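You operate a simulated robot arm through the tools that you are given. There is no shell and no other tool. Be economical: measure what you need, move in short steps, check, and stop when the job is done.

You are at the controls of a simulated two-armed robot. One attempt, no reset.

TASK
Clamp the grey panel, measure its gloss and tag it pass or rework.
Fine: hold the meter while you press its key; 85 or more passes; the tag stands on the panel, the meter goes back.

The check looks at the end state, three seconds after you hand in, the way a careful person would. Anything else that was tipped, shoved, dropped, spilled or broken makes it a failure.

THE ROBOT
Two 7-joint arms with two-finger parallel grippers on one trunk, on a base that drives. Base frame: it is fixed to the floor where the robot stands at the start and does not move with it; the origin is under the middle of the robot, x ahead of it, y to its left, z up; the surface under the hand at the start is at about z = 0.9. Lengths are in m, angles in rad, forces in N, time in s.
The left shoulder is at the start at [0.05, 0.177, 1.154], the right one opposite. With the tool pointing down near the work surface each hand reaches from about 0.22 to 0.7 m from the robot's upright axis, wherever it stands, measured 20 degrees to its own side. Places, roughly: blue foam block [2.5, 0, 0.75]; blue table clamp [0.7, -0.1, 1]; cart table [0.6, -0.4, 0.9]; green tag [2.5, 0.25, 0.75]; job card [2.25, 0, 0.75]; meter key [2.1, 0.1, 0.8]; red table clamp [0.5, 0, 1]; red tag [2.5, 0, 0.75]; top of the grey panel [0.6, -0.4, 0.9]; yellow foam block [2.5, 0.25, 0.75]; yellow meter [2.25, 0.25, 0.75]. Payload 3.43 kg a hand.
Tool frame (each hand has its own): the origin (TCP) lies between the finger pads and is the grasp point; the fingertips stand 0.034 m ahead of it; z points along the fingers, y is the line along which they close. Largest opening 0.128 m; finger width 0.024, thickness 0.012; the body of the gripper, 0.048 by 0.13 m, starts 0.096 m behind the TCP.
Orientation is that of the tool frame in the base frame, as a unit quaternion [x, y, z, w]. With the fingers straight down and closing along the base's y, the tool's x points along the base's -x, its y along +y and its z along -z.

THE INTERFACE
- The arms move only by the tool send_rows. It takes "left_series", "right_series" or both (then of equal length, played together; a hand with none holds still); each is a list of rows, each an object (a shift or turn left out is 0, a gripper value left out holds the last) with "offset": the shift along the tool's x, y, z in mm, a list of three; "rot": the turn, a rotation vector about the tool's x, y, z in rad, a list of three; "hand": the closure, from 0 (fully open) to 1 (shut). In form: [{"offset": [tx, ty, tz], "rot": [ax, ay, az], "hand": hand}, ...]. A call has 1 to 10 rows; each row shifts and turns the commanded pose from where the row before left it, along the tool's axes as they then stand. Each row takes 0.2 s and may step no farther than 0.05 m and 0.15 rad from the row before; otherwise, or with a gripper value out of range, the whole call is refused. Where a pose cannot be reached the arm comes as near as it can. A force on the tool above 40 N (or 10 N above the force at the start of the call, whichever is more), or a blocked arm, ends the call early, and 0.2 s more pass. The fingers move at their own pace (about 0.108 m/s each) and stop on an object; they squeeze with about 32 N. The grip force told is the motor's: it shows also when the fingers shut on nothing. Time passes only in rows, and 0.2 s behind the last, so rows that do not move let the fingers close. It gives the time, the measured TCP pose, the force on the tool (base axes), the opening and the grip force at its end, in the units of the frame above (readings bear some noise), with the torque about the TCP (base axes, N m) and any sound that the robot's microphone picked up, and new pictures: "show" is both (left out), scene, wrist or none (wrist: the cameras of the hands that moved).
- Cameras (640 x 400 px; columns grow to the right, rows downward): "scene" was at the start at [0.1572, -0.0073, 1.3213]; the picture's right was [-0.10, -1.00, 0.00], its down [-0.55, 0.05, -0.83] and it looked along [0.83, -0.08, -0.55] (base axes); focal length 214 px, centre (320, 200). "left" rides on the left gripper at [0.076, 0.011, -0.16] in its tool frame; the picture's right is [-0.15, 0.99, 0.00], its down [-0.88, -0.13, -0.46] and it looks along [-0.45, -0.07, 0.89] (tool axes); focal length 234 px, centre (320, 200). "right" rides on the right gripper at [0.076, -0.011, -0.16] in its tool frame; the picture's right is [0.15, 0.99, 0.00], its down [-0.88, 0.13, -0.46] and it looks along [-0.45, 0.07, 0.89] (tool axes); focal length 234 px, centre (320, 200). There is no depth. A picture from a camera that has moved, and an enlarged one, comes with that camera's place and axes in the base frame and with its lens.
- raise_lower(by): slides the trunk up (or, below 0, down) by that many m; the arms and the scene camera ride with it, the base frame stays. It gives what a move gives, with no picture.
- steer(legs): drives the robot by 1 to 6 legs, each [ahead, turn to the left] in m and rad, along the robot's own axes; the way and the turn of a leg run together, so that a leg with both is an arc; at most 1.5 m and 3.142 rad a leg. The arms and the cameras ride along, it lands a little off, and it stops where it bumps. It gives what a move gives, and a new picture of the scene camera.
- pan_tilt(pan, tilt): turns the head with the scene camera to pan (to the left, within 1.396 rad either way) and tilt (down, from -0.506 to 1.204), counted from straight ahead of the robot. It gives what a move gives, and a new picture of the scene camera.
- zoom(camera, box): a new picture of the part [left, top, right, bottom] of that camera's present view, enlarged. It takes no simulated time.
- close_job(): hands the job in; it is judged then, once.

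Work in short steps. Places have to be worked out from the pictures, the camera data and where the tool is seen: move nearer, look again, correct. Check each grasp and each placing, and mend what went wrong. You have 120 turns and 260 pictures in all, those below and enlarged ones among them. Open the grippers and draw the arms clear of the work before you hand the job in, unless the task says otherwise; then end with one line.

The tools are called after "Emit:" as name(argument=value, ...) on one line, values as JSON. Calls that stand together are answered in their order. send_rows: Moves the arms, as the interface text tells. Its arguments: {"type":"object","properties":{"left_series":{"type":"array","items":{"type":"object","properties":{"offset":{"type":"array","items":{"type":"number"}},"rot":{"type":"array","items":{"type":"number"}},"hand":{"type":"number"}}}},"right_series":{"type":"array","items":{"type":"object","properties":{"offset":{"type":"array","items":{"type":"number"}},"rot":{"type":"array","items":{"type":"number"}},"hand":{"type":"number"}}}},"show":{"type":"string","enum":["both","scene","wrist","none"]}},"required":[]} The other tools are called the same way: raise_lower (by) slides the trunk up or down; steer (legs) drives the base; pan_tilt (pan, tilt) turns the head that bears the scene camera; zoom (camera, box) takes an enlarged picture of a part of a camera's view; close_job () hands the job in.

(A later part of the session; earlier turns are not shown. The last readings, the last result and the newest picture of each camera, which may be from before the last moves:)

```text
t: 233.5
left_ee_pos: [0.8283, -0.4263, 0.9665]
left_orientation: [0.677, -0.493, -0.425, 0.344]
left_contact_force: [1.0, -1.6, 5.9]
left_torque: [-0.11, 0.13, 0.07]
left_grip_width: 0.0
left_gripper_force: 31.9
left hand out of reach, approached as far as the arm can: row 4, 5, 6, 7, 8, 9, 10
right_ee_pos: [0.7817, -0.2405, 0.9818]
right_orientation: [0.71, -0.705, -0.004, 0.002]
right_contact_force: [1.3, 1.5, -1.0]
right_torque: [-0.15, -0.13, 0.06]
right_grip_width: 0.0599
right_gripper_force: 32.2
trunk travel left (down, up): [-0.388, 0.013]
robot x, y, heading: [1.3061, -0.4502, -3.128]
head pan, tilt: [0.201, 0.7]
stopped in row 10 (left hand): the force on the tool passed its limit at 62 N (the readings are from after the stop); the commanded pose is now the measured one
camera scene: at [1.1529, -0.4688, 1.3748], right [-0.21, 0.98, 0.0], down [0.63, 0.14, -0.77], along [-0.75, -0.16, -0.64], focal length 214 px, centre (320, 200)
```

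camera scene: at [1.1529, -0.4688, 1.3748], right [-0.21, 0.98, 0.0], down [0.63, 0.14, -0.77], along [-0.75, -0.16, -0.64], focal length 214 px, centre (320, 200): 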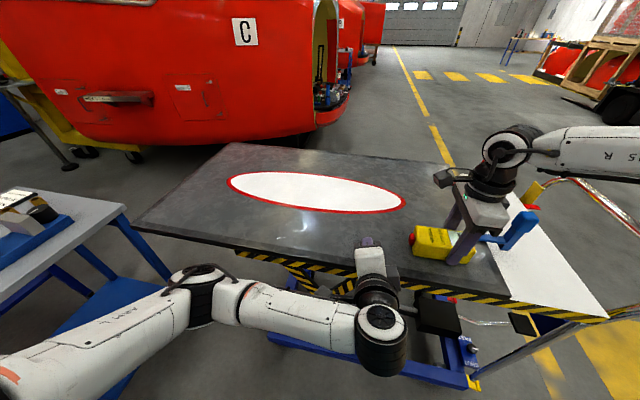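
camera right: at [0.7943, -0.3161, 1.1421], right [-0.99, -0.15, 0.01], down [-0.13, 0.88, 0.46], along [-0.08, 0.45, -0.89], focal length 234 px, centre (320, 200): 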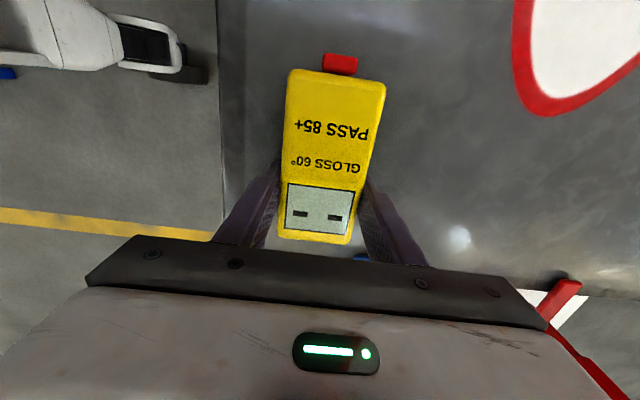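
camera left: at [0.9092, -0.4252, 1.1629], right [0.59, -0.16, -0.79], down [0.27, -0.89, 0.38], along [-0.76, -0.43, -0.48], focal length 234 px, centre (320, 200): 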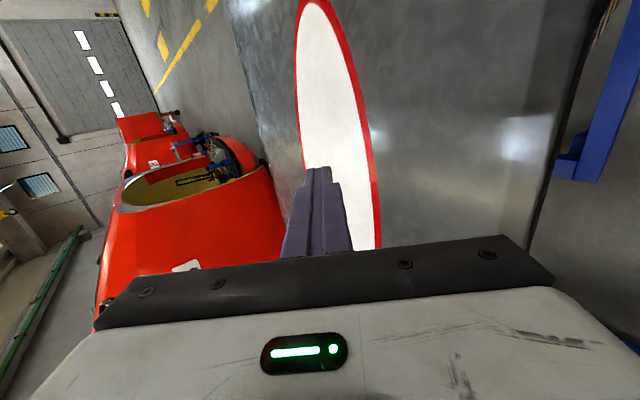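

The left hand ended low on the panel with fingers pointing forward, right behind the key – an ideal posture. I lift a few mm and move beside the key.

Emit:
send_rows(left_series=[{"offset": [-2.4, 9, -4]}, {"offset": [-14, 0, 5]}, {"offset": [-14, 0, 5]}, {"offset": [-14, 0, 5]}, {"offset": [-10, 0, 5]}, {}], show="both")

Emit:
zoom(camera="scene", box=[360, 200, 480, 290])

```text
t: 234.9
left_ee_pos: [0.803, -0.3767, 0.9748]
left_orientation: [0.676, -0.492, -0.427, 0.345]
left_contact_force: [-0.3, -0.2, 0.7]
left_torque: [0.04, 0.05, 0.0]
left_grip_width: 0.0001
left_gripper_force: 31.9
left hand out of reach, approached as far as the arm can: row 4
right_ee_pos: [0.7815, -0.2402, 0.9809]
right_orientation: [0.709, -0.705, -0.003, 0.004]
right_contact_force: [1.7, 1.3, 4.5]
right_torque: [-0.27, -0.28, 0.12]
right_grip_width: 0.06
right_gripper_force: 32.3
trunk travel left (down, up): [-0.388, 0.013]
robot x, y, heading: [1.3056, -0.4521, -3.127]
head pan, tilt: [0.201, 0.7]
camera scene: at [1.1526, -0.4687, 1.3748], right [-0.21, 0.98, 0.0], down [0.63, 0.14, -0.77], along [-0.75, -0.16, -0.64], focal length 214 px, centre (320, 200)
camera left: at [0.9583, -0.4451, 1.0299], right [-0.39, -0.14, 0.91], down [0.33, 0.9, 0.28], along [-0.86, 0.41, -0.3], focal length 234 px, centre (320, 200)
```

scene: 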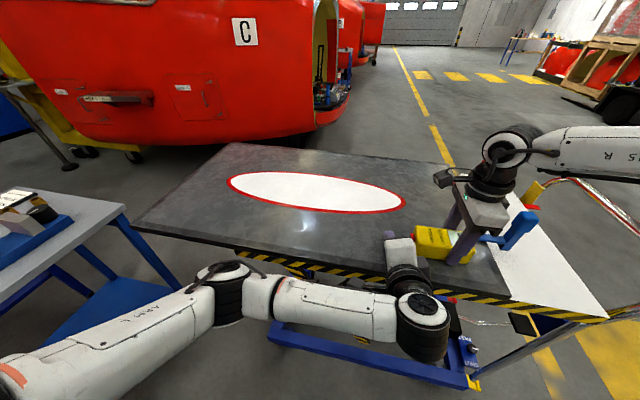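
left: 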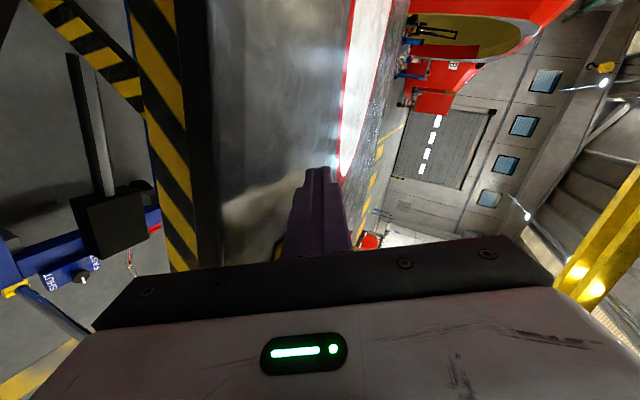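

```text
4.44 times, centred on (420, 245) of scene
camera zoom: at [1.1526, -0.4687, 1.3748], right [-0.21, 0.98, 0.0], down [0.63, 0.14, -0.77], along [-0.75, -0.16, -0.64], focal length 953 px, centre (-124, 0)
```

zoom: 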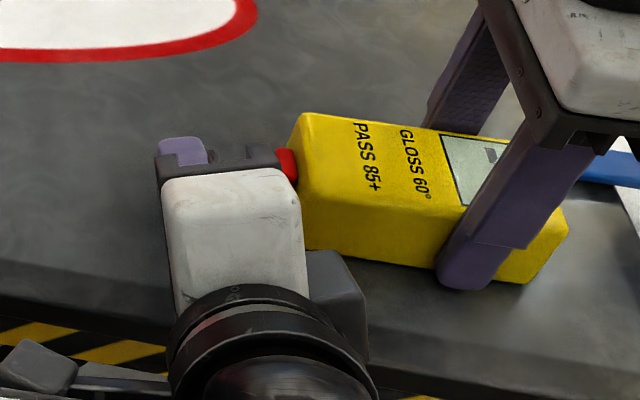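

Fingers sit just left of the key and the meter is held. I push toward +y in small steps.

Emit:
send_rows(left_series=[{"offset": [-6.7, -2, -0.3]}, {"offset": [-6.7, -2, -0.3]}, {"offset": [-4.8, -1.4, -0.2]}, {"offset": [-4.8, -1.4, -0.2]}, {}], show="none")

Emit:
zoom(camera="scene", box=[360, 200, 480, 290])

Emit:
zoom(camera="right", box=[220, 30, 440, 250])

```text
t: 236.1
left_ee_pos: [0.8019, -0.3521, 0.9756]
left_orientation: [0.677, -0.492, -0.425, 0.345]
left_contact_force: [-0.2, -0.1, -0.4]
left_torque: [0.0, 0.0, -0.06]
left_grip_width: 0.0
left_gripper_force: 31.8
right_ee_pos: [0.7811, -0.241, 0.9817]
right_orientation: [0.71, -0.705, -0.003, 0.003]
right_contact_force: [1.2, 0.2, 4.0]
right_torque: [-0.23, -0.27, 0.06]
right_grip_width: 0.0601
right_gripper_force: 31.8
trunk travel left (down, up): [-0.388, 0.013]
robot x, y, heading: [1.3065, -0.4548, -3.129]
head pan, tilt: [0.201, 0.7]
```

```text
4.44 times, centred on (420, 245) of scene
camera zoom: at [1.1526, -0.4688, 1.3748], right [-0.21, 0.98, 0.0], down [0.63, 0.14, -0.77], along [-0.75, -0.16, -0.64], focal length 953 px, centre (-124, 0)
```

zoom: 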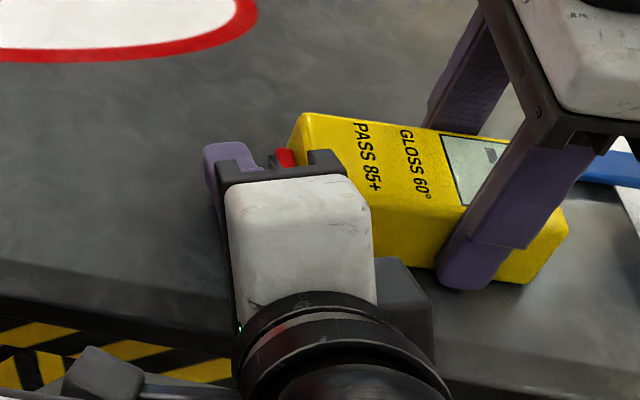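

```text
1.82 times, centred on (330, 140) of right
camera zoom: at [0.7943, -0.3159, 1.1421], right [-0.99, -0.15, 0.01], down [-0.13, 0.88, 0.46], along [-0.08, 0.45, -0.89], focal length 426 px, centre (302, 309)
```

zoom: 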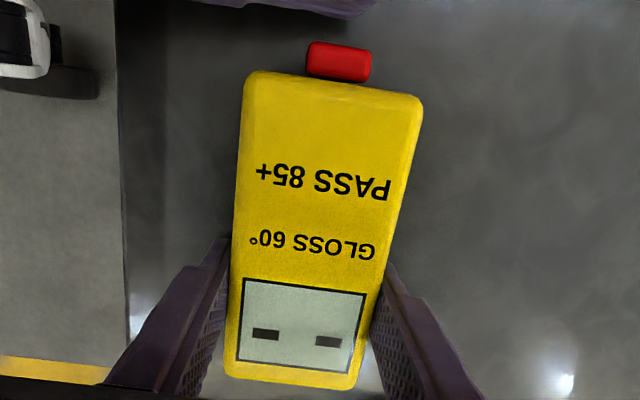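

The finger is ~12 mm short of the key. I continue in 3 mm steps.

Emit:
send_rows(left_series=[{"offset": [-2.9, -0.8, -0.1]}, {"offset": [-2.9, -0.8, -0.1]}, {"offset": [-2.9, -0.8, -0.1]}, {"offset": [-2.9, -0.8, -0.1]}, {"offset": [-2.9, -0.8, -0.1]}, {"offset": [-2.9, -0.8, -0.1]}, {}], show="none")

Emit:
zoom(camera="right", box=[220, 30, 440, 250])

```text
t: 237.7
left_ee_pos: [0.8009, -0.3366, 0.9769]
left_orientation: [0.677, -0.493, -0.424, 0.346]
left_contact_force: [1.8, -9.7, -1.1]
left_torque: [-0.1, -0.04, 0.05]
left_grip_width: 0.0
left_gripper_force: 31.9
right_ee_pos: [0.7804, -0.2405, 0.9814]
right_orientation: [0.709, -0.706, -0.004, 0.003]
right_contact_force: [-1.2, 7.0, 6.5]
right_torque: [-0.6, -0.26, -0.09]
right_grip_width: 0.0598
right_gripper_force: 32.0
trunk travel left (down, up): [-0.388, 0.013]
robot x, y, heading: [1.3057, -0.4529, -3.132]
head pan, tilt: [0.201, 0.7]
heard: click
```

```text
1.82 times, centred on (330, 140) of right
camera zoom: at [0.7939, -0.3156, 1.1421], right [-0.99, -0.15, 0.01], down [-0.13, 0.88, 0.46], along [-0.08, 0.45, -0.89], focal length 426 px, centre (302, 309)
```

zoom: 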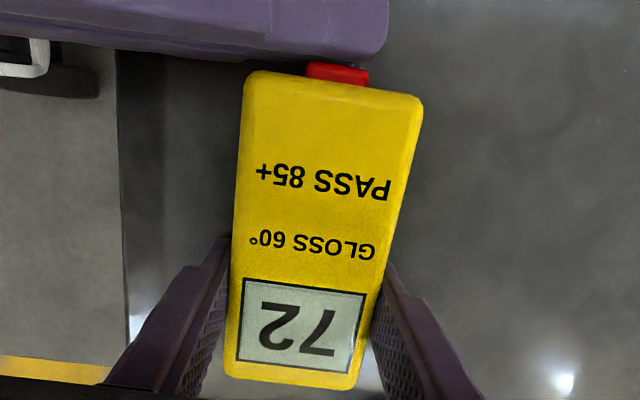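

The meter clicked and reads 72 – below 85, so the panel is "rework" (red tag). I withdraw the left fingers, then lift the meter.

Emit:
send_rows(left_series=[{"offset": [10, 3, 0]}, {"offset": [20, 6, 0]}, {"offset": [20, 6, 0]}, {"offset": [20, 6, -10]}, {"offset": [-7, 26, -12]}, {"offset": [-7, 26, -12]}, {"offset": [-7, 26, -20]}, {"offset": [0, 10, -20]}, {}, {}], right_series=[{}, {}, {}, {}, {"offset": [0, 0, -20]}, {"offset": [0, 0, -30]}, {"offset": [0, 0, -35]}, {"offset": [-20, -35, -35]}, {"offset": [-20, -35, -20]}, {"offset": [-20, -35, 0]}], show="scene")

```text
refused: row 8 steps farther than a row can; nothing moved
```

Row 8 was too long; I resend it with shorter steps.

Emit:
send_rows(left_series=[{"offset": [10, 3, 0]}, {"offset": [20, 6, 0]}, {"offset": [20, 6, 0]}, {"offset": [20, 6, -10]}, {"offset": [-7, 26, -12]}, {"offset": [-7, 26, -12]}, {"offset": [-7, 26, -20]}, {"offset": [0, 10, -20]}, {}, {}], right_series=[{}, {}, {}, {}, {"offset": [0, 0, -20]}, {"offset": [0, 0, -35]}, {"offset": [0, 0, -40]}, {"offset": [-15, -30, -25]}, {"offset": [-20, -38, 0]}, {"offset": [-20, -38, 0]}], show="scene")

```text
t: 239.9
left_ee_pos: [0.8733, -0.4008, 1.0055]
left_orientation: [0.676, -0.491, -0.426, 0.346]
left_contact_force: [0.7, 1.3, -0.5]
left_torque: [0.02, 0.01, 0.0]
left_grip_width: 0.0002
left_gripper_force: 32.2
left hand out of reach, approached as far as the arm can: row 3, 5, 6, 7, 8
right_ee_pos: [0.8878, -0.1829, 1.1009]
right_orientation: [0.709, -0.705, -0.003, 0.003]
right_contact_force: [0.0, 0.0, -3.5]
right_torque: [0.08, 0.03, 0.03]
right_grip_width: 0.0599
right_gripper_force: 32.2
trunk travel left (down, up): [-0.388, 0.013]
robot x, y, heading: [1.302, -0.4518, -3.127]
head pan, tilt: [0.201, 0.7]
camera scene: at [1.1529, -0.4681, 1.3749], right [-0.21, 0.98, 0.0], down [0.63, 0.14, -0.77], along [-0.75, -0.16, -0.64], focal length 214 px, centre (320, 200)
```

scene: 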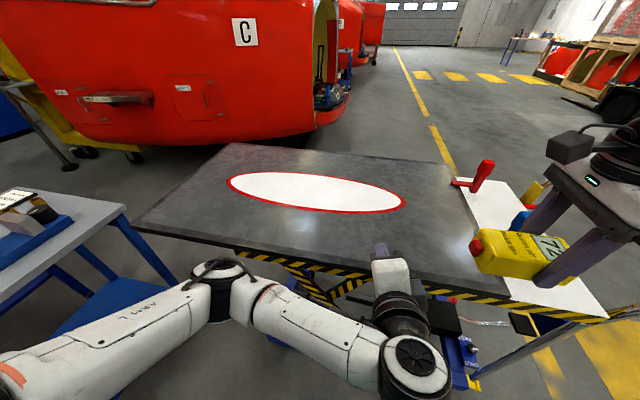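

The display still shows 72. I back the robot away from the cart, and yaw the right hand back to 0 for returning the meter.

Emit:
steer(legs=[[-0.34, 0]])

Emit:
send_rows(right_series=[{"offset": [-20, 0, -5], "rot": [0, 0, -0.145]}, {"offset": [-20, 0, -5], "rot": [0, 0, -0.145]}, {"rot": [0, 0, -0.145]}, {"rot": [0, 0, -0.145]}, {"rot": [0, 0, -0.145]}, {"rot": [0, 0, -0.145]}, {"rot": [0, 0, -0.145]}, {"rot": [0, 0, -0.145]}, {"rot": [0, 0, -0.145]}, {"rot": [0, 0, -0.145]}], show="none")

Emit:
send_rows(right_series=[{"rot": [0, 0, -0.12]}, {}], show="scene")

```text
t: 242.2
left_ee_pos: [1.2129, -0.3987, 1.0067]
left_orientation: [0.676, -0.491, -0.427, 0.345]
left_contact_force: [0.7, -0.2, 0.1]
left_torque: [-0.02, 0.01, -0.02]
left_grip_width: 0.0
left_gripper_force: 31.9
right_ee_pos: [1.2293, -0.1787, 1.1007]
right_orientation: [0.709, -0.705, -0.002, 0.002]
right_contact_force: [0.3, 1.0, -3.0]
right_torque: [0.05, 0.02, 0.0]
right_grip_width: 0.0596
right_gripper_force: 32.3
trunk travel left (down, up): [-0.388, 0.013]
robot x, y, heading: [1.644, -0.4453, -3.135]
head pan, tilt: [0.201, 0.7]
camera scene: at [1.4932, -0.4645, 1.3748], right [-0.21, 0.98, 0.0], down [0.63, 0.14, -0.77], along [-0.75, -0.16, -0.64], focal length 214 px, centre (320, 200)
```

scene: 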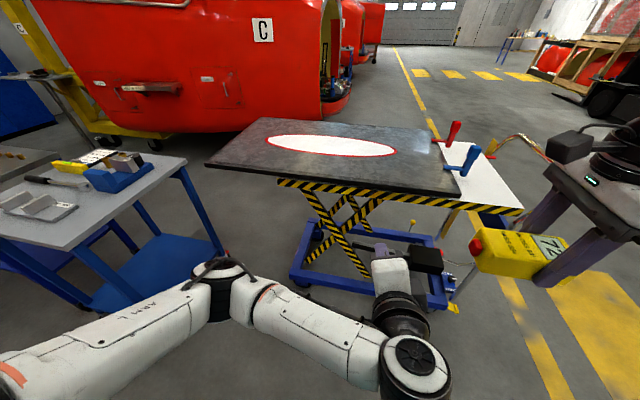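

```text
t: 244.4
left_ee_pos: [1.2126, -0.3978, 1.0061]
left_orientation: [0.676, -0.491, -0.427, 0.345]
left_contact_force: [-0.4, 0.0, -0.3]
left_torque: [-0.03, 0.01, -0.01]
left_grip_width: 0.0
left_gripper_force: 32.4
right_ee_pos: [1.224, -0.1387, 1.1112]
right_orientation: [0.998, -0.057, -0.004, 0.0]
right_contact_force: [-0.4, -0.1, -4.7]
right_torque: [0.02, 0.07, 0.0]
right_grip_width: 0.0597
right_gripper_force: 32.1
trunk travel left (down, up): [-0.388, 0.013]
robot x, y, heading: [1.6487, -0.4482, -3.129]
head pan, tilt: [0.201, 0.7]
```

```text
t: 245.0
left_ee_pos: [1.2125, -0.3976, 1.0053]
left_orientation: [0.676, -0.491, -0.427, 0.346]
left_contact_force: [0.6, -0.6, -0.3]
left_torque: [0.02, -0.03, -0.02]
left_grip_width: 0.0
left_gripper_force: 32.7
right_ee_pos: [1.2234, -0.1378, 1.1114]
right_orientation: [1.0, 0.004, -0.004, -0.001]
right_contact_force: [-0.3, -0.3, -2.8]
right_torque: [0.0, 0.07, -0.01]
right_grip_width: 0.0595
right_gripper_force: 32.0
trunk travel left (down, up): [-0.388, 0.013]
robot x, y, heading: [1.6437, -0.4469, -3.127]
head pan, tilt: [0.201, 0.7]
camera scene: at [1.4927, -0.4645, 1.3747], right [-0.21, 0.98, 0.0], down [0.63, 0.14, -0.76], along [-0.75, -0.16, -0.64], focal length 214 px, centre (320, 200)
```

scene: 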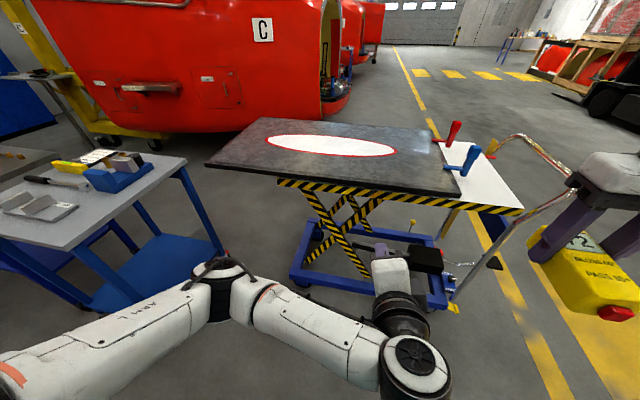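

I drive back to the shelf along the reverse path.

Emit:
steer(legs=[[0, -1.585], [0.82, 0], [0, -1.571]])

Emit:
pan_tilt(pan=-0.3, tilt=0.7)

```text
t: 257.0
left_ee_pos: [2.0738, 0.3369, 1.006]
left_orientation: [0.489, 0.678, 0.347, 0.425]
left_contact_force: [0.1, 0.5, 0.4]
left_torque: [0.02, 0.01, 0.0]
left_grip_width: 0.0
left_gripper_force: 31.6
right_ee_pos: [2.0629, 0.0778, 1.1106]
right_orientation: [-0.006, 1.0, 0.0, 0.004]
right_contact_force: [-0.4, -0.3, -3.8]
right_torque: [0.01, -0.1, -0.01]
right_grip_width: 0.0596
right_gripper_force: 32.0
trunk travel left (down, up): [-0.388, 0.013]
robot x, y, heading: [1.6378, 0.3858, 0.015]
head pan, tilt: [0.201, 0.7]
camera scene: at [1.7905, 0.405, 1.3747], right [0.22, -0.98, 0.0], down [-0.63, -0.14, -0.76], along [0.75, 0.17, -0.64], focal length 214 px, centre (320, 200)
```

scene: 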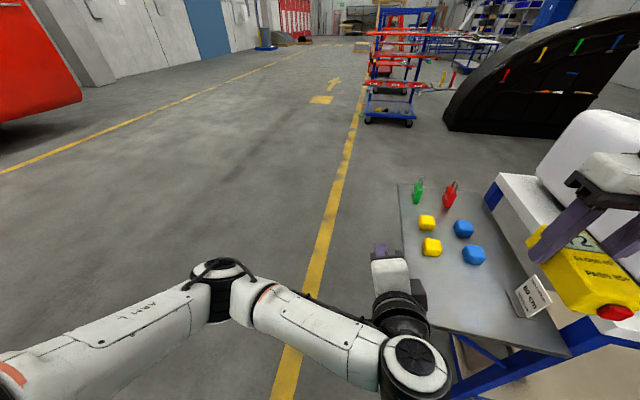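

```text
t: 257.9
left_ee_pos: [2.0734, 0.3366, 1.006]
left_orientation: [0.489, 0.678, 0.347, 0.426]
left_contact_force: [1.0, 0.5, 0.4]
left_torque: [-0.02, -0.01, 0.01]
left_grip_width: 0.0002
left_gripper_force: 31.9
right_ee_pos: [2.064, 0.0778, 1.1118]
right_orientation: [-0.006, 1.0, -0.001, 0.003]
right_contact_force: [-0.4, 0.2, -3.5]
right_torque: [0.02, -0.07, 0.0]
right_grip_width: 0.0598
right_gripper_force: 32.7
trunk travel left (down, up): [-0.388, 0.013]
robot x, y, heading: [1.6393, 0.3841, 0.019]
head pan, tilt: [-0.3, 0.7]
camera scene: at [1.7893, 0.3632, 1.3747], right [-0.28, -0.96, 0.0], down [-0.62, 0.18, -0.76], along [0.73, -0.21, -0.64], focal length 214 px, centre (320, 200)
```

scene: 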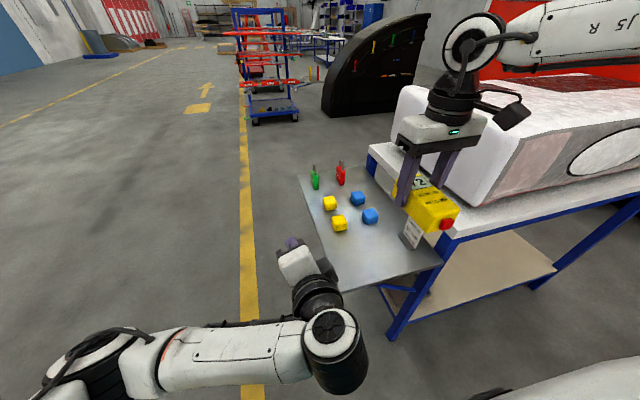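

I lower the trunk and bring the meter above its original spot.

Emit:
raise_lower(by=-0.12)

Emit:
send_rows(right_series=[{"offset": [-30, 17, 0]}, {"offset": [-30, 17, 0]}, {"offset": [-28, 17, 20]}, {"offset": [0, 0, 40]}, {"offset": [0, 0, 40]}, {}], show="both")

```text
t: 259.4
left_ee_pos: [2.0729, 0.3383, 0.8853]
left_orientation: [0.489, 0.678, 0.347, 0.426]
left_contact_force: [-0.9, -0.4, -0.1]
left_torque: [0.02, 0.02, 0.0]
left_grip_width: 0.0001
left_gripper_force: 32.2
right_ee_pos: [2.0632, 0.0777, 0.9916]
right_orientation: [-0.007, 1.0, -0.001, 0.004]
right_contact_force: [-0.6, -0.1, -3.0]
right_torque: [-0.03, -0.1, 0.0]
right_grip_width: 0.0597
right_gripper_force: 31.8
trunk travel left (down, up): [-0.268, 0.133]
robot x, y, heading: [1.6379, 0.3841, 0.019]
head pan, tilt: [-0.3, 0.7]
```

```text
t: 260.9
left_ee_pos: [2.0734, 0.3367, 0.8847]
left_orientation: [0.489, 0.678, 0.346, 0.426]
left_contact_force: [0.0, -0.1, 0.5]
left_torque: [0.02, 0.02, 0.0]
left_grip_width: 0.0
left_gripper_force: 31.7
right_ee_pos: [2.1517, 0.1291, 0.8923]
right_orientation: [-0.007, 1.0, -0.001, 0.003]
right_contact_force: [0.6, -0.2, -4.2]
right_torque: [0.0, -0.09, 0.0]
right_grip_width: 0.06
right_gripper_force: 31.9
trunk travel left (down, up): [-0.268, 0.133]
robot x, y, heading: [1.6378, 0.3834, 0.021]
head pan, tilt: [-0.3, 0.7]
camera scene: at [1.7893, 0.3632, 1.2547], right [-0.28, -0.96, 0.0], down [-0.62, 0.18, -0.76], along [0.73, -0.21, -0.64], focal length 214 px, centre (320, 200)
camera right: at [2.0751, 0.1172, 1.052], right [-0.16, 0.99, 0.0], down [0.88, 0.14, 0.46], along [0.46, 0.07, -0.89], focal length 234 px, centre (320, 200)
```

scene: 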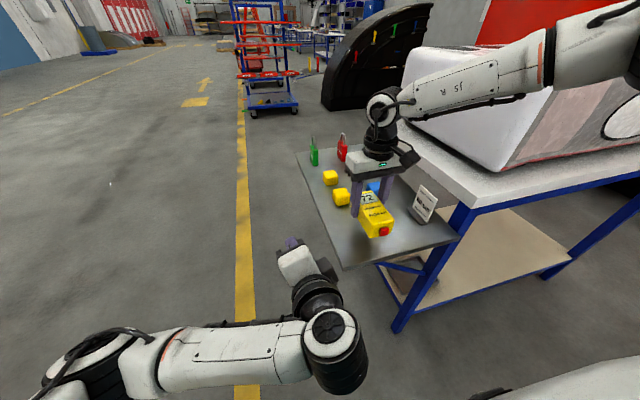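
right: 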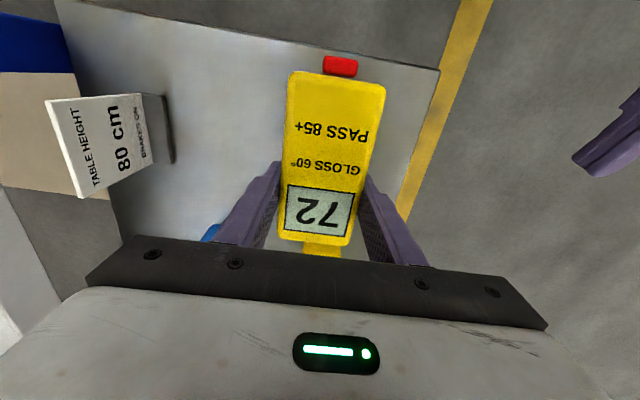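

Over the original spot. I lower it gently, release and lift.

Emit:
send_rows(right_series=[{"offset": [0, 0, 25]}, {"offset": [0, 0, 18]}, {"offset": [0, 0, 6]}, {"offset": [0, 0, 4]}, {"offset": [0, 0, 3]}, {}], show="none")

Emit:
send_rows(right_series=[{"hand": 0.4}, {"hand": 0.1}, {"hand": 0.0}, {"offset": [0, 0, -30]}, {"offset": [0, 0, -45]}, {"offset": [0, 0, -45]}, {"offset": [0, 0, -45]}, {}], show="both")

```text
t: 262.2
left_ee_pos: [2.0716, 0.3368, 0.8871]
left_orientation: [0.489, 0.677, 0.347, 0.426]
left_contact_force: [0.6, -0.1, 0.4]
left_torque: [0.01, -0.01, -0.01]
left_grip_width: 0.0
left_gripper_force: 32.3
right_ee_pos: [2.152, 0.1293, 0.8402]
right_orientation: [-0.006, 1.0, 0.0, 0.006]
right_contact_force: [-5.2, -6.2, 24.6]
right_torque: [0.22, 0.74, 0.09]
right_grip_width: 0.0602
right_gripper_force: 32.2
trunk travel left (down, up): [-0.268, 0.133]
robot x, y, heading: [1.6386, 0.3858, 0.019]
head pan, tilt: [-0.3, 0.7]
```

```text
t: 264.1
left_ee_pos: [2.0733, 0.3371, 0.8852]
left_orientation: [0.488, 0.678, 0.347, 0.426]
left_contact_force: [-0.1, -0.1, 0.2]
left_torque: [0.01, 0.0, -0.01]
left_grip_width: 0.0003
left_gripper_force: 31.5
right_ee_pos: [2.1511, 0.13, 1.0029]
right_orientation: [-0.006, 1.0, -0.001, 0.003]
right_contact_force: [-0.6, -0.8, 0.3]
right_torque: [-0.03, -0.02, -0.01]
right_grip_width: 0.1279
right_gripper_force: 0.0
trunk travel left (down, up): [-0.268, 0.133]
robot x, y, heading: [1.6393, 0.3828, 0.021]
head pan, tilt: [-0.3, 0.7]
camera scene: at [1.7891, 0.3633, 1.2547], right [-0.28, -0.96, 0.0], down [-0.62, 0.18, -0.76], along [0.73, -0.21, -0.64], focal length 214 px, centre (320, 200)
camera right: at [2.0752, 0.1185, 1.1636], right [-0.16, 0.99, 0.0], down [0.88, 0.14, 0.46], along [0.46, 0.07, -0.89], focal length 234 px, centre (320, 200)
```

scene: 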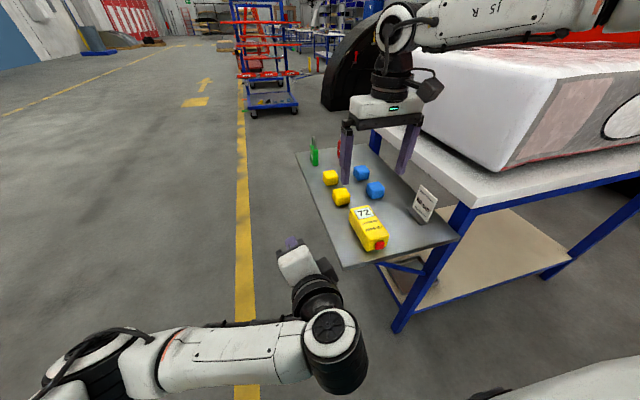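
right: 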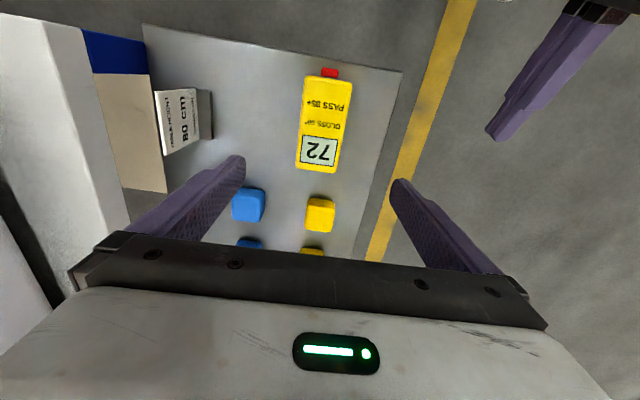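

The meter is back in place. The red tag (≈2.53, 0.054) is too far from here, so I raise the trunk and drive around to the shelf's left side, facing −y.

Emit:
raise_lower(by=0.12)

Emit:
steer(legs=[[0, 1.55], [0.34, 0], [0, -1.571], [1.1, 0], [0, -1.571], [0.1, 0]])

Emit:
pan_tilt(pan=-0.2, tilt=0.8)

```text
t: 265.6
left_ee_pos: [2.0737, 0.3367, 1.0052]
left_orientation: [0.489, 0.678, 0.346, 0.426]
left_contact_force: [-0.3, -0.8, -0.5]
left_torque: [-0.02, 0.01, 0.01]
left_grip_width: 0.0002
left_gripper_force: 32.4
right_ee_pos: [2.1515, 0.1306, 1.1233]
right_orientation: [-0.007, 1.0, 0.0, 0.004]
right_contact_force: [-0.2, 0.3, 0.7]
right_torque: [0.02, 0.03, 0.03]
right_grip_width: 0.128
right_gripper_force: 0.0
trunk travel left (down, up): [-0.388, 0.013]
robot x, y, heading: [1.6399, 0.3851, 0.016]
head pan, tilt: [-0.3, 0.7]
```

```text
t: 285.2
left_ee_pos: [2.6966, 0.1826, 1.0046]
left_orientation: [0.826, 0.131, -0.058, 0.546]
left_contact_force: [0.3, -1.0, -0.7]
left_torque: [-0.03, -0.06, -0.02]
left_grip_width: 0.0003
left_gripper_force: 32.2
right_ee_pos: [2.4904, 0.1045, 1.1234]
right_orientation: [0.705, 0.709, -0.003, 0.002]
right_contact_force: [0.6, -0.2, -0.7]
right_torque: [0.05, 0.02, 0.01]
right_grip_width: 0.128
right_gripper_force: 0.1
trunk travel left (down, up): [-0.388, 0.013]
robot x, y, heading: [2.7471, 0.6148, -1.559]
head pan, tilt: [-0.3, 0.7]
camera scene: at [2.723, 0.466, 1.3746], right [-0.96, 0.29, 0.0], down [0.18, 0.62, -0.76], along [-0.22, -0.73, -0.64], focal length 214 px, centre (320, 200)
```

scene: 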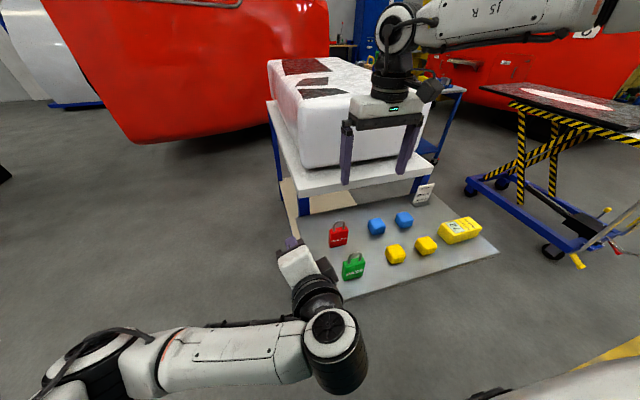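

```text
t: 285.9
left_ee_pos: [2.6969, 0.182, 1.0065]
left_orientation: [0.825, 0.131, -0.058, 0.546]
left_contact_force: [0.2, -0.6, -0.6]
left_torque: [-0.01, 0.0, 0.05]
left_grip_width: 0.0
left_gripper_force: 32.3
right_ee_pos: [2.4895, 0.1069, 1.1234]
right_orientation: [0.705, 0.709, -0.003, 0.002]
right_contact_force: [-0.7, -0.6, -0.4]
right_torque: [-0.03, -0.01, -0.02]
right_grip_width: 0.1281
right_gripper_force: 0.0
trunk travel left (down, up): [-0.388, 0.013]
robot x, y, heading: [2.7494, 0.6157, -1.561]
head pan, tilt: [-0.201, 0.799]
camera scene: at [2.7319, 0.4693, 1.3665], right [-0.98, 0.19, 0.0], down [0.14, 0.7, -0.7], along [-0.13, -0.69, -0.72], focal length 214 px, centre (320, 200)
```

scene: 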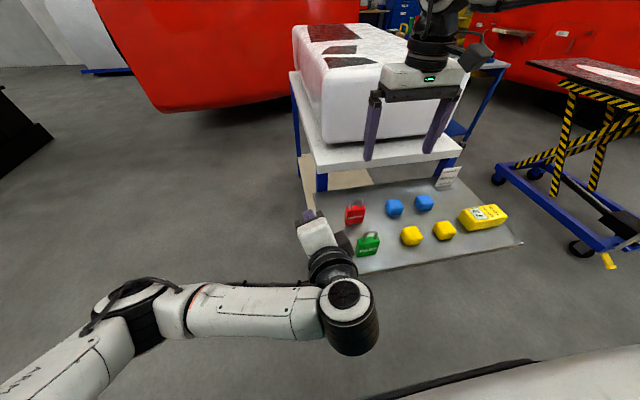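

Clear view: red tag at ≈(2.537, 0.057). I move the right hand above it, part-closing the fingers, and look.

Emit:
send_rows(right_series=[{"offset": [-25, 24, 0], "hand": 0.2}, {"offset": [-25, 23, 0]}, {"offset": [0, 0, 40]}, {"offset": [0, 0, 35]}, {}], show="both")

Emit:
zoom(camera="scene", box=[310, 120, 470, 260])

```text
t: 287.1
left_ee_pos: [2.698, 0.1828, 1.0057]
left_orientation: [0.825, 0.131, -0.058, 0.547]
left_contact_force: [-0.1, 0.1, -0.1]
left_torque: [0.0, 0.01, 0.02]
left_grip_width: 0.0
left_gripper_force: 31.7
right_ee_pos: [2.5287, 0.0683, 1.0473]
right_orientation: [0.705, 0.709, -0.002, 0.003]
right_contact_force: [-0.1, -0.3, 0.5]
right_torque: [-0.01, 0.01, 0.0]
right_grip_width: 0.1024
right_gripper_force: 0.0
right hand out of reach, approached as far as the arm can: row 2
trunk travel left (down, up): [-0.388, 0.013]
robot x, y, heading: [2.7483, 0.6166, -1.563]
head pan, tilt: [-0.201, 0.799]
camera scene: at [2.732, 0.4692, 1.3665], right [-0.98, 0.19, 0.0], down [0.14, 0.7, -0.7], along [-0.13, -0.68, -0.72], focal length 214 px, centre (320, 200)
camera right: at [2.5168, 0.1441, 1.2076], right [0.99, 0.15, 0.0], down [0.14, -0.88, 0.46], along [0.07, -0.46, -0.89], focal length 234 px, centre (320, 200)
```

scene: 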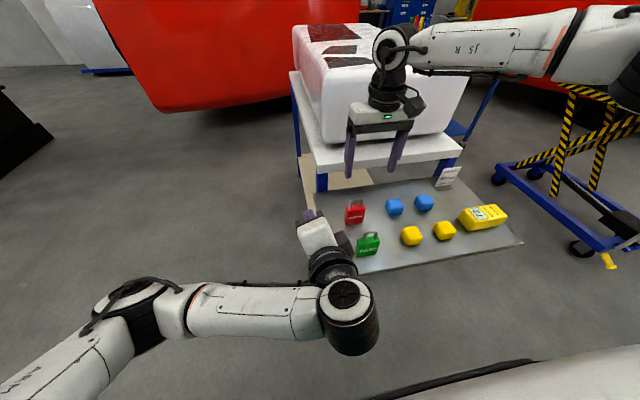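
right: 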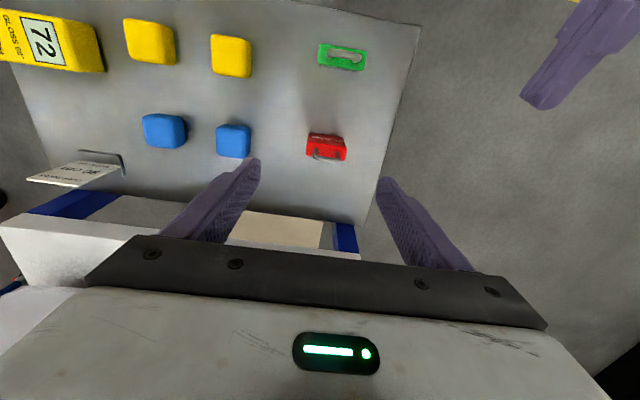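

```text
2.86 times, centred on (390, 190) of scene
camera zoom: at [2.732, 0.4692, 1.3665], right [-0.98, 0.19, 0.0], down [0.14, 0.7, -0.7], along [-0.13, -0.68, -0.72], focal length 613 px, centre (120, 229)
```

zoom: 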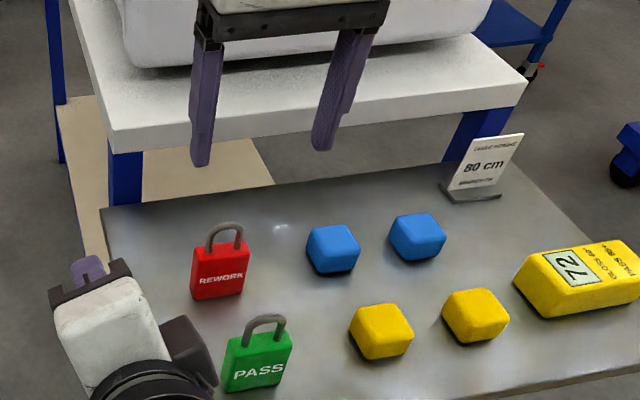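

The red tag reads REWORK. I align and descend over it.

Emit:
send_rows(right_series=[{"offset": [-9, 11, 40]}, {"offset": [0, 0, 45]}, {"offset": [0, 0, 45]}, {"offset": [0, 0, 35]}, {}], show="both")

Emit:
zoom(camera="scene", box=[310, 120, 470, 260])

```text
t: 288.3
left_ee_pos: [2.6981, 0.1827, 1.0057]
left_orientation: [0.825, 0.131, -0.058, 0.546]
left_contact_force: [-0.2, 0.0, 0.5]
left_torque: [0.0, 0.02, 0.0]
left_grip_width: 0.0001
left_gripper_force: 32.0
right_ee_pos: [2.5012, 0.1066, 0.9109]
right_orientation: [0.705, 0.709, -0.004, 0.003]
right_contact_force: [0.6, 0.5, 0.4]
right_torque: [0.01, 0.02, -0.02]
right_grip_width: 0.1024
right_gripper_force: 0.0
right hand out of reach, approached as far as the arm can: row 1, 2, 3, 4
trunk travel left (down, up): [-0.388, 0.013]
robot x, y, heading: [2.7481, 0.6183, -1.563]
head pan, tilt: [-0.201, 0.799]
camera scene: at [2.732, 0.4692, 1.3665], right [-0.98, 0.19, 0.0], down [0.14, 0.7, -0.7], along [-0.13, -0.68, -0.72], focal length 214 px, centre (320, 200)
camera right: at [2.4903, 0.1838, 1.0715], right [0.99, 0.15, 0.0], down [0.14, -0.88, 0.46], along [0.07, -0.46, -0.89], focal length 234 px, centre (320, 200)
```

scene: 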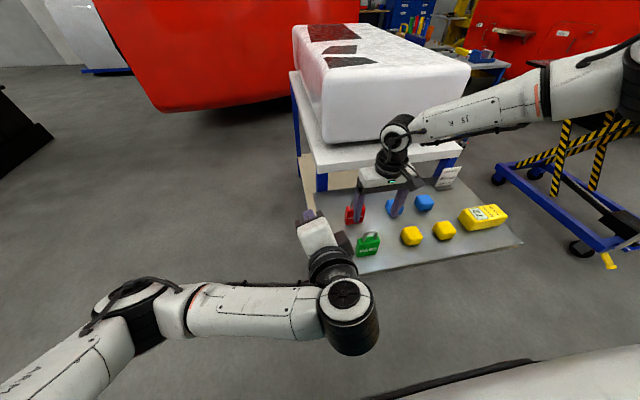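
right: 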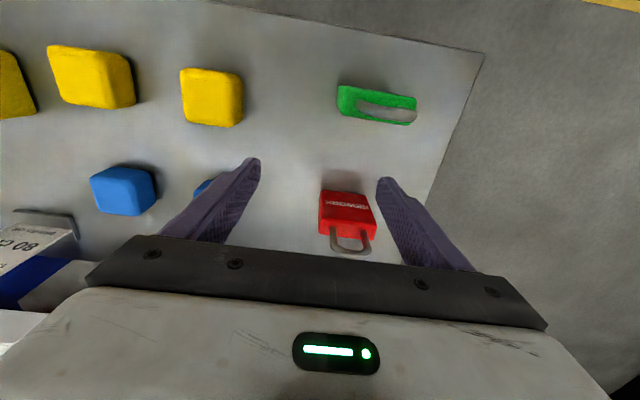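

```text
2.86 times, centred on (390, 190) of scene
camera zoom: at [2.732, 0.4692, 1.3665], right [-0.98, 0.19, 0.0], down [0.14, 0.7, -0.7], along [-0.13, -0.68, -0.72], focal length 613 px, centre (120, 229)
```

zoom: 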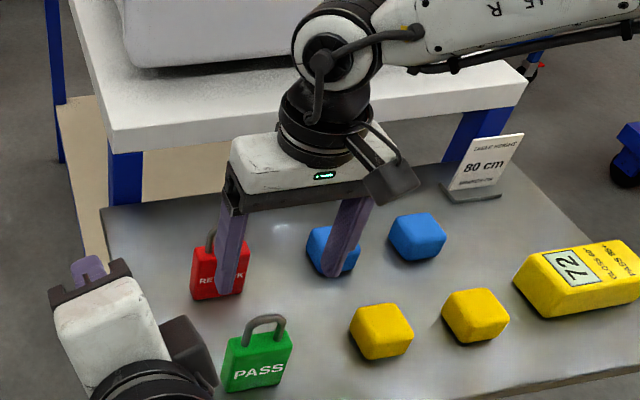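

At this height difference the arm falls short. I lift the right hand, move the left hand outboard, and lower the trunk.

Emit:
send_rows(left_series=[{"offset": [25, 0, -30]}, {"offset": [30, 0, -30]}, {"offset": [30, 0, -25]}, {"offset": [30, 0, -10]}, {}], right_series=[{"offset": [0, 0, -45]}, {"offset": [0, 0, -45]}, {"offset": [0, 0, -45]}, {"offset": [0, 0, -35]}, {}], show="none")

Emit:
raise_lower(by=-0.12)

Emit:
pan_tilt(pan=-0.2, tilt=0.8)

```text
t: 289.5
left_ee_pos: [2.8118, 0.2328, 0.9693]
left_orientation: [0.824, 0.133, -0.055, 0.549]
left_contact_force: [-0.2, 0.0, -0.2]
left_torque: [0.01, -0.02, 0.02]
left_grip_width: 0.0001
left_gripper_force: 31.6
left hand out of reach, approached as far as the arm can: row 1, 2, 3
right_ee_pos: [2.5007, 0.1081, 1.0828]
right_orientation: [0.705, 0.709, -0.003, 0.002]
right_contact_force: [0.1, 0.2, 0.3]
right_torque: [-0.01, 0.01, 0.0]
right_grip_width: 0.1026
right_gripper_force: 0.0
trunk travel left (down, up): [-0.388, 0.013]
robot x, y, heading: [2.7487, 0.62, -1.559]
head pan, tilt: [-0.201, 0.799]
```

```text
t: 291.0
left_ee_pos: [2.8118, 0.2336, 0.8484]
left_orientation: [0.824, 0.133, -0.056, 0.547]
left_contact_force: [-0.2, -0.4, 0.6]
left_torque: [-0.03, 0.0, 0.0]
left_grip_width: 0.0
left_gripper_force: 32.5
right_ee_pos: [2.5008, 0.1077, 0.9619]
right_orientation: [0.705, 0.709, -0.003, 0.002]
right_contact_force: [0.4, -0.2, 0.1]
right_torque: [-0.03, -0.06, 0.0]
right_grip_width: 0.1023
right_gripper_force: 0.1
trunk travel left (down, up): [-0.268, 0.133]
robot x, y, heading: [2.7475, 0.6177, -1.562]
head pan, tilt: [-0.201, 0.799]
```

```text
t: 291.6
left_ee_pos: [2.8128, 0.2339, 0.85]
left_orientation: [0.824, 0.133, -0.056, 0.547]
left_contact_force: [0.6, -0.1, -0.1]
left_torque: [0.02, -0.02, 0.01]
left_grip_width: 0.0
left_gripper_force: 32.6
right_ee_pos: [2.5016, 0.1077, 0.9617]
right_orientation: [0.705, 0.709, -0.003, 0.002]
right_contact_force: [-0.2, -0.1, 0.0]
right_torque: [0.01, -0.03, -0.03]
right_grip_width: 0.1022
right_gripper_force: 0.1
trunk travel left (down, up): [-0.268, 0.133]
robot x, y, heading: [2.7502, 0.6159, -1.559]
head pan, tilt: [-0.201, 0.799]
camera scene: at [2.7319, 0.4692, 1.2465], right [-0.98, 0.19, 0.0], down [0.14, 0.7, -0.7], along [-0.13, -0.68, -0.72], focal length 214 px, centre (320, 200)
```

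scene: 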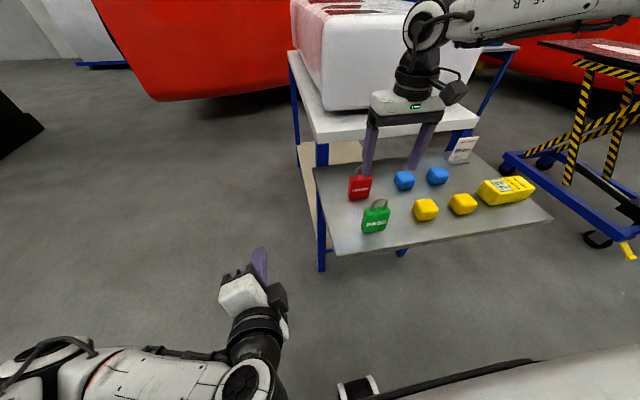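

Left hand is clear. I position the right hand over the red tag at safe height and check.

Emit:
send_rows(right_series=[{"offset": [0, 0, -12]}, {"offset": [-17, 13, 0]}, {"offset": [-17, 13, 0]}, {"offset": [-16, 12, 0]}, {}], show="wrist")

```text
t: 292.8
left_ee_pos: [2.8126, 0.235, 0.8488]
left_orientation: [0.825, 0.133, -0.056, 0.547]
left_contact_force: [0.1, -0.1, -0.2]
left_torque: [-0.03, -0.01, 0.01]
left_grip_width: 0.0
left_gripper_force: 32.0
right_ee_pos: [2.5313, 0.0675, 0.9741]
right_orientation: [0.705, 0.709, -0.003, 0.003]
right_contact_force: [-0.6, -0.6, -0.1]
right_torque: [-0.01, -0.01, 0.03]
right_grip_width: 0.1026
right_gripper_force: 0.1
right hand out of reach, approached as far as the arm can: row 4
trunk travel left (down, up): [-0.268, 0.133]
robot x, y, heading: [2.7513, 0.6165, -1.556]
head pan, tilt: [-0.201, 0.799]
camera right: at [2.5201, 0.1443, 1.1336], right [0.99, 0.15, 0.0], down [0.14, -0.88, 0.46], along [0.07, -0.46, -0.89], focal length 234 px, centre (320, 200)
```

right: 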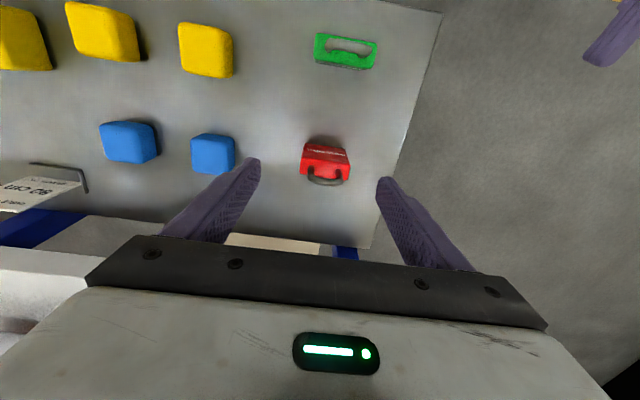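

Aligned but at the reach edge; I nudge the robot forward 30 mm, compensate the hand, and descend partway.

Emit:
steer(legs=[[0.03, 0]])

Emit:
send_rows(right_series=[{"offset": [29, 5, 0]}, {}, {}], show="wrist")

```text
t: 293.6
left_ee_pos: [2.813, 0.2031, 0.8491]
left_orientation: [0.824, 0.133, -0.056, 0.548]
left_contact_force: [-0.4, 0.0, -1.3]
left_torque: [-0.02, -0.01, 0.0]
left_grip_width: 0.0
left_gripper_force: 32.2
right_ee_pos: [2.5315, 0.0377, 0.9732]
right_orientation: [0.706, 0.709, -0.003, 0.003]
right_contact_force: [-0.1, -1.0, -0.3]
right_torque: [0.03, 0.01, -0.03]
right_grip_width: 0.1021
right_gripper_force: 0.1
trunk travel left (down, up): [-0.268, 0.133]
robot x, y, heading: [2.7479, 0.5881, -1.565]
head pan, tilt: [-0.201, 0.799]
camera scene: at [2.7322, 0.4387, 1.2463], right [-0.98, 0.19, 0.0], down [0.14, 0.7, -0.7], along [-0.13, -0.68, -0.72], focal length 214 px, centre (320, 200)
```

scene: 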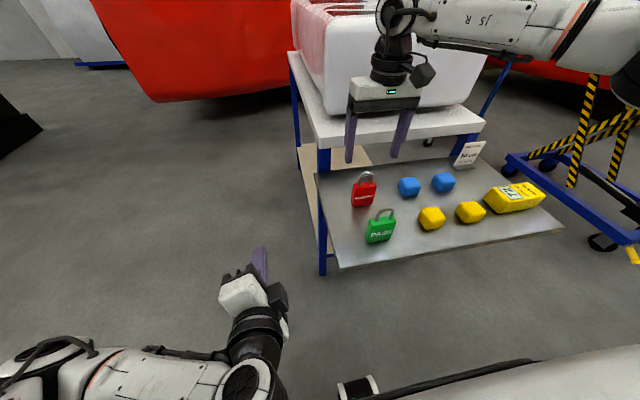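

```text
t: 294.4
left_ee_pos: [2.8124, 0.2032, 0.849]
left_orientation: [0.824, 0.134, -0.055, 0.548]
left_contact_force: [0.3, 0.0, 0.0]
left_torque: [-0.03, 0.02, 0.01]
left_grip_width: 0.0
left_gripper_force: 32.0
right_ee_pos: [2.5375, 0.0682, 0.9738]
right_orientation: [0.706, 0.708, -0.003, 0.003]
right_contact_force: [-0.5, -0.3, 0.2]
right_torque: [0.01, 0.02, 0.03]
right_grip_width: 0.1024
right_gripper_force: 0.0
trunk travel left (down, up): [-0.268, 0.133]
robot x, y, heading: [2.7487, 0.5881, -1.563]
head pan, tilt: [-0.201, 0.799]
camera right: at [2.5262, 0.1444, 1.133], right [0.99, 0.15, 0.0], down [0.13, -0.88, 0.46], along [0.07, -0.46, -0.89], focal length 234 px, centre (320, 200)
```

right: 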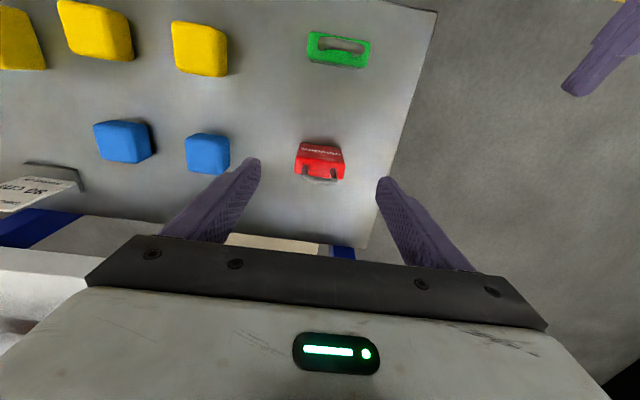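

Aligned within a couple of mm. I descend and grip.

Emit:
send_rows(right_series=[{"offset": [0, 0, 40]}, {"offset": [0, 0, 40]}, {"offset": [0, 0, 30]}, {"offset": [0, 0, 18]}, {"hand": 0.35}, {"hand": 0.5}, {"hand": 0.7}, {"hand": 1.0}, {}], show="both")

```text
t: 296.4
left_ee_pos: [2.8128, 0.2044, 0.8501]
left_orientation: [0.824, 0.135, -0.056, 0.548]
left_contact_force: [-0.3, -0.5, -0.8]
left_torque: [0.02, 0.01, -0.02]
left_grip_width: 0.0
left_gripper_force: 32.1
right_ee_pos: [2.5351, 0.0682, 0.845]
right_orientation: [0.705, 0.709, -0.003, 0.004]
right_contact_force: [-0.7, -0.1, 0.3]
right_torque: [-0.01, 0.0, 0.01]
right_grip_width: 0.0595
right_gripper_force: 32.2
trunk travel left (down, up): [-0.268, 0.133]
robot x, y, heading: [2.7506, 0.5868, -1.56]
head pan, tilt: [-0.201, 0.799]
camera scene: at [2.7322, 0.4392, 1.2465], right [-0.98, 0.19, 0.0], down [0.14, 0.7, -0.7], along [-0.13, -0.68, -0.72], focal length 214 px, centre (320, 200)
camera right: at [2.5237, 0.1452, 1.0052], right [0.99, 0.15, 0.0], down [0.13, -0.88, 0.46], along [0.07, -0.46, -0.89], focal length 234 px, centre (320, 200)
5 turns are left
```

scene: 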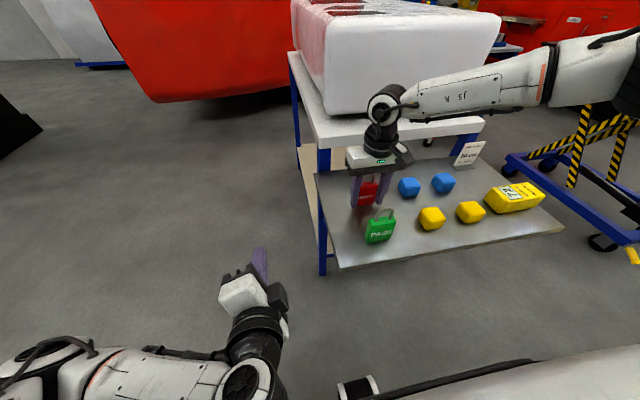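
right: 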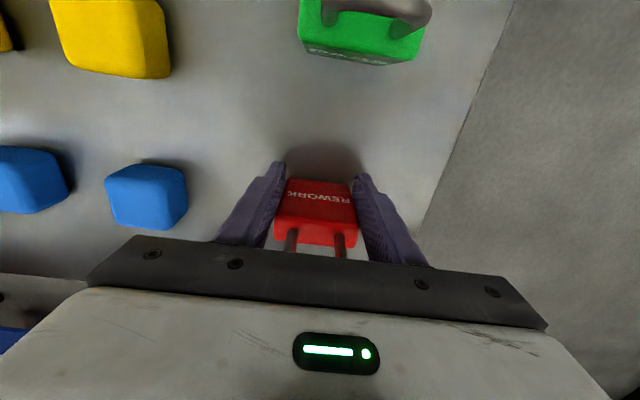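

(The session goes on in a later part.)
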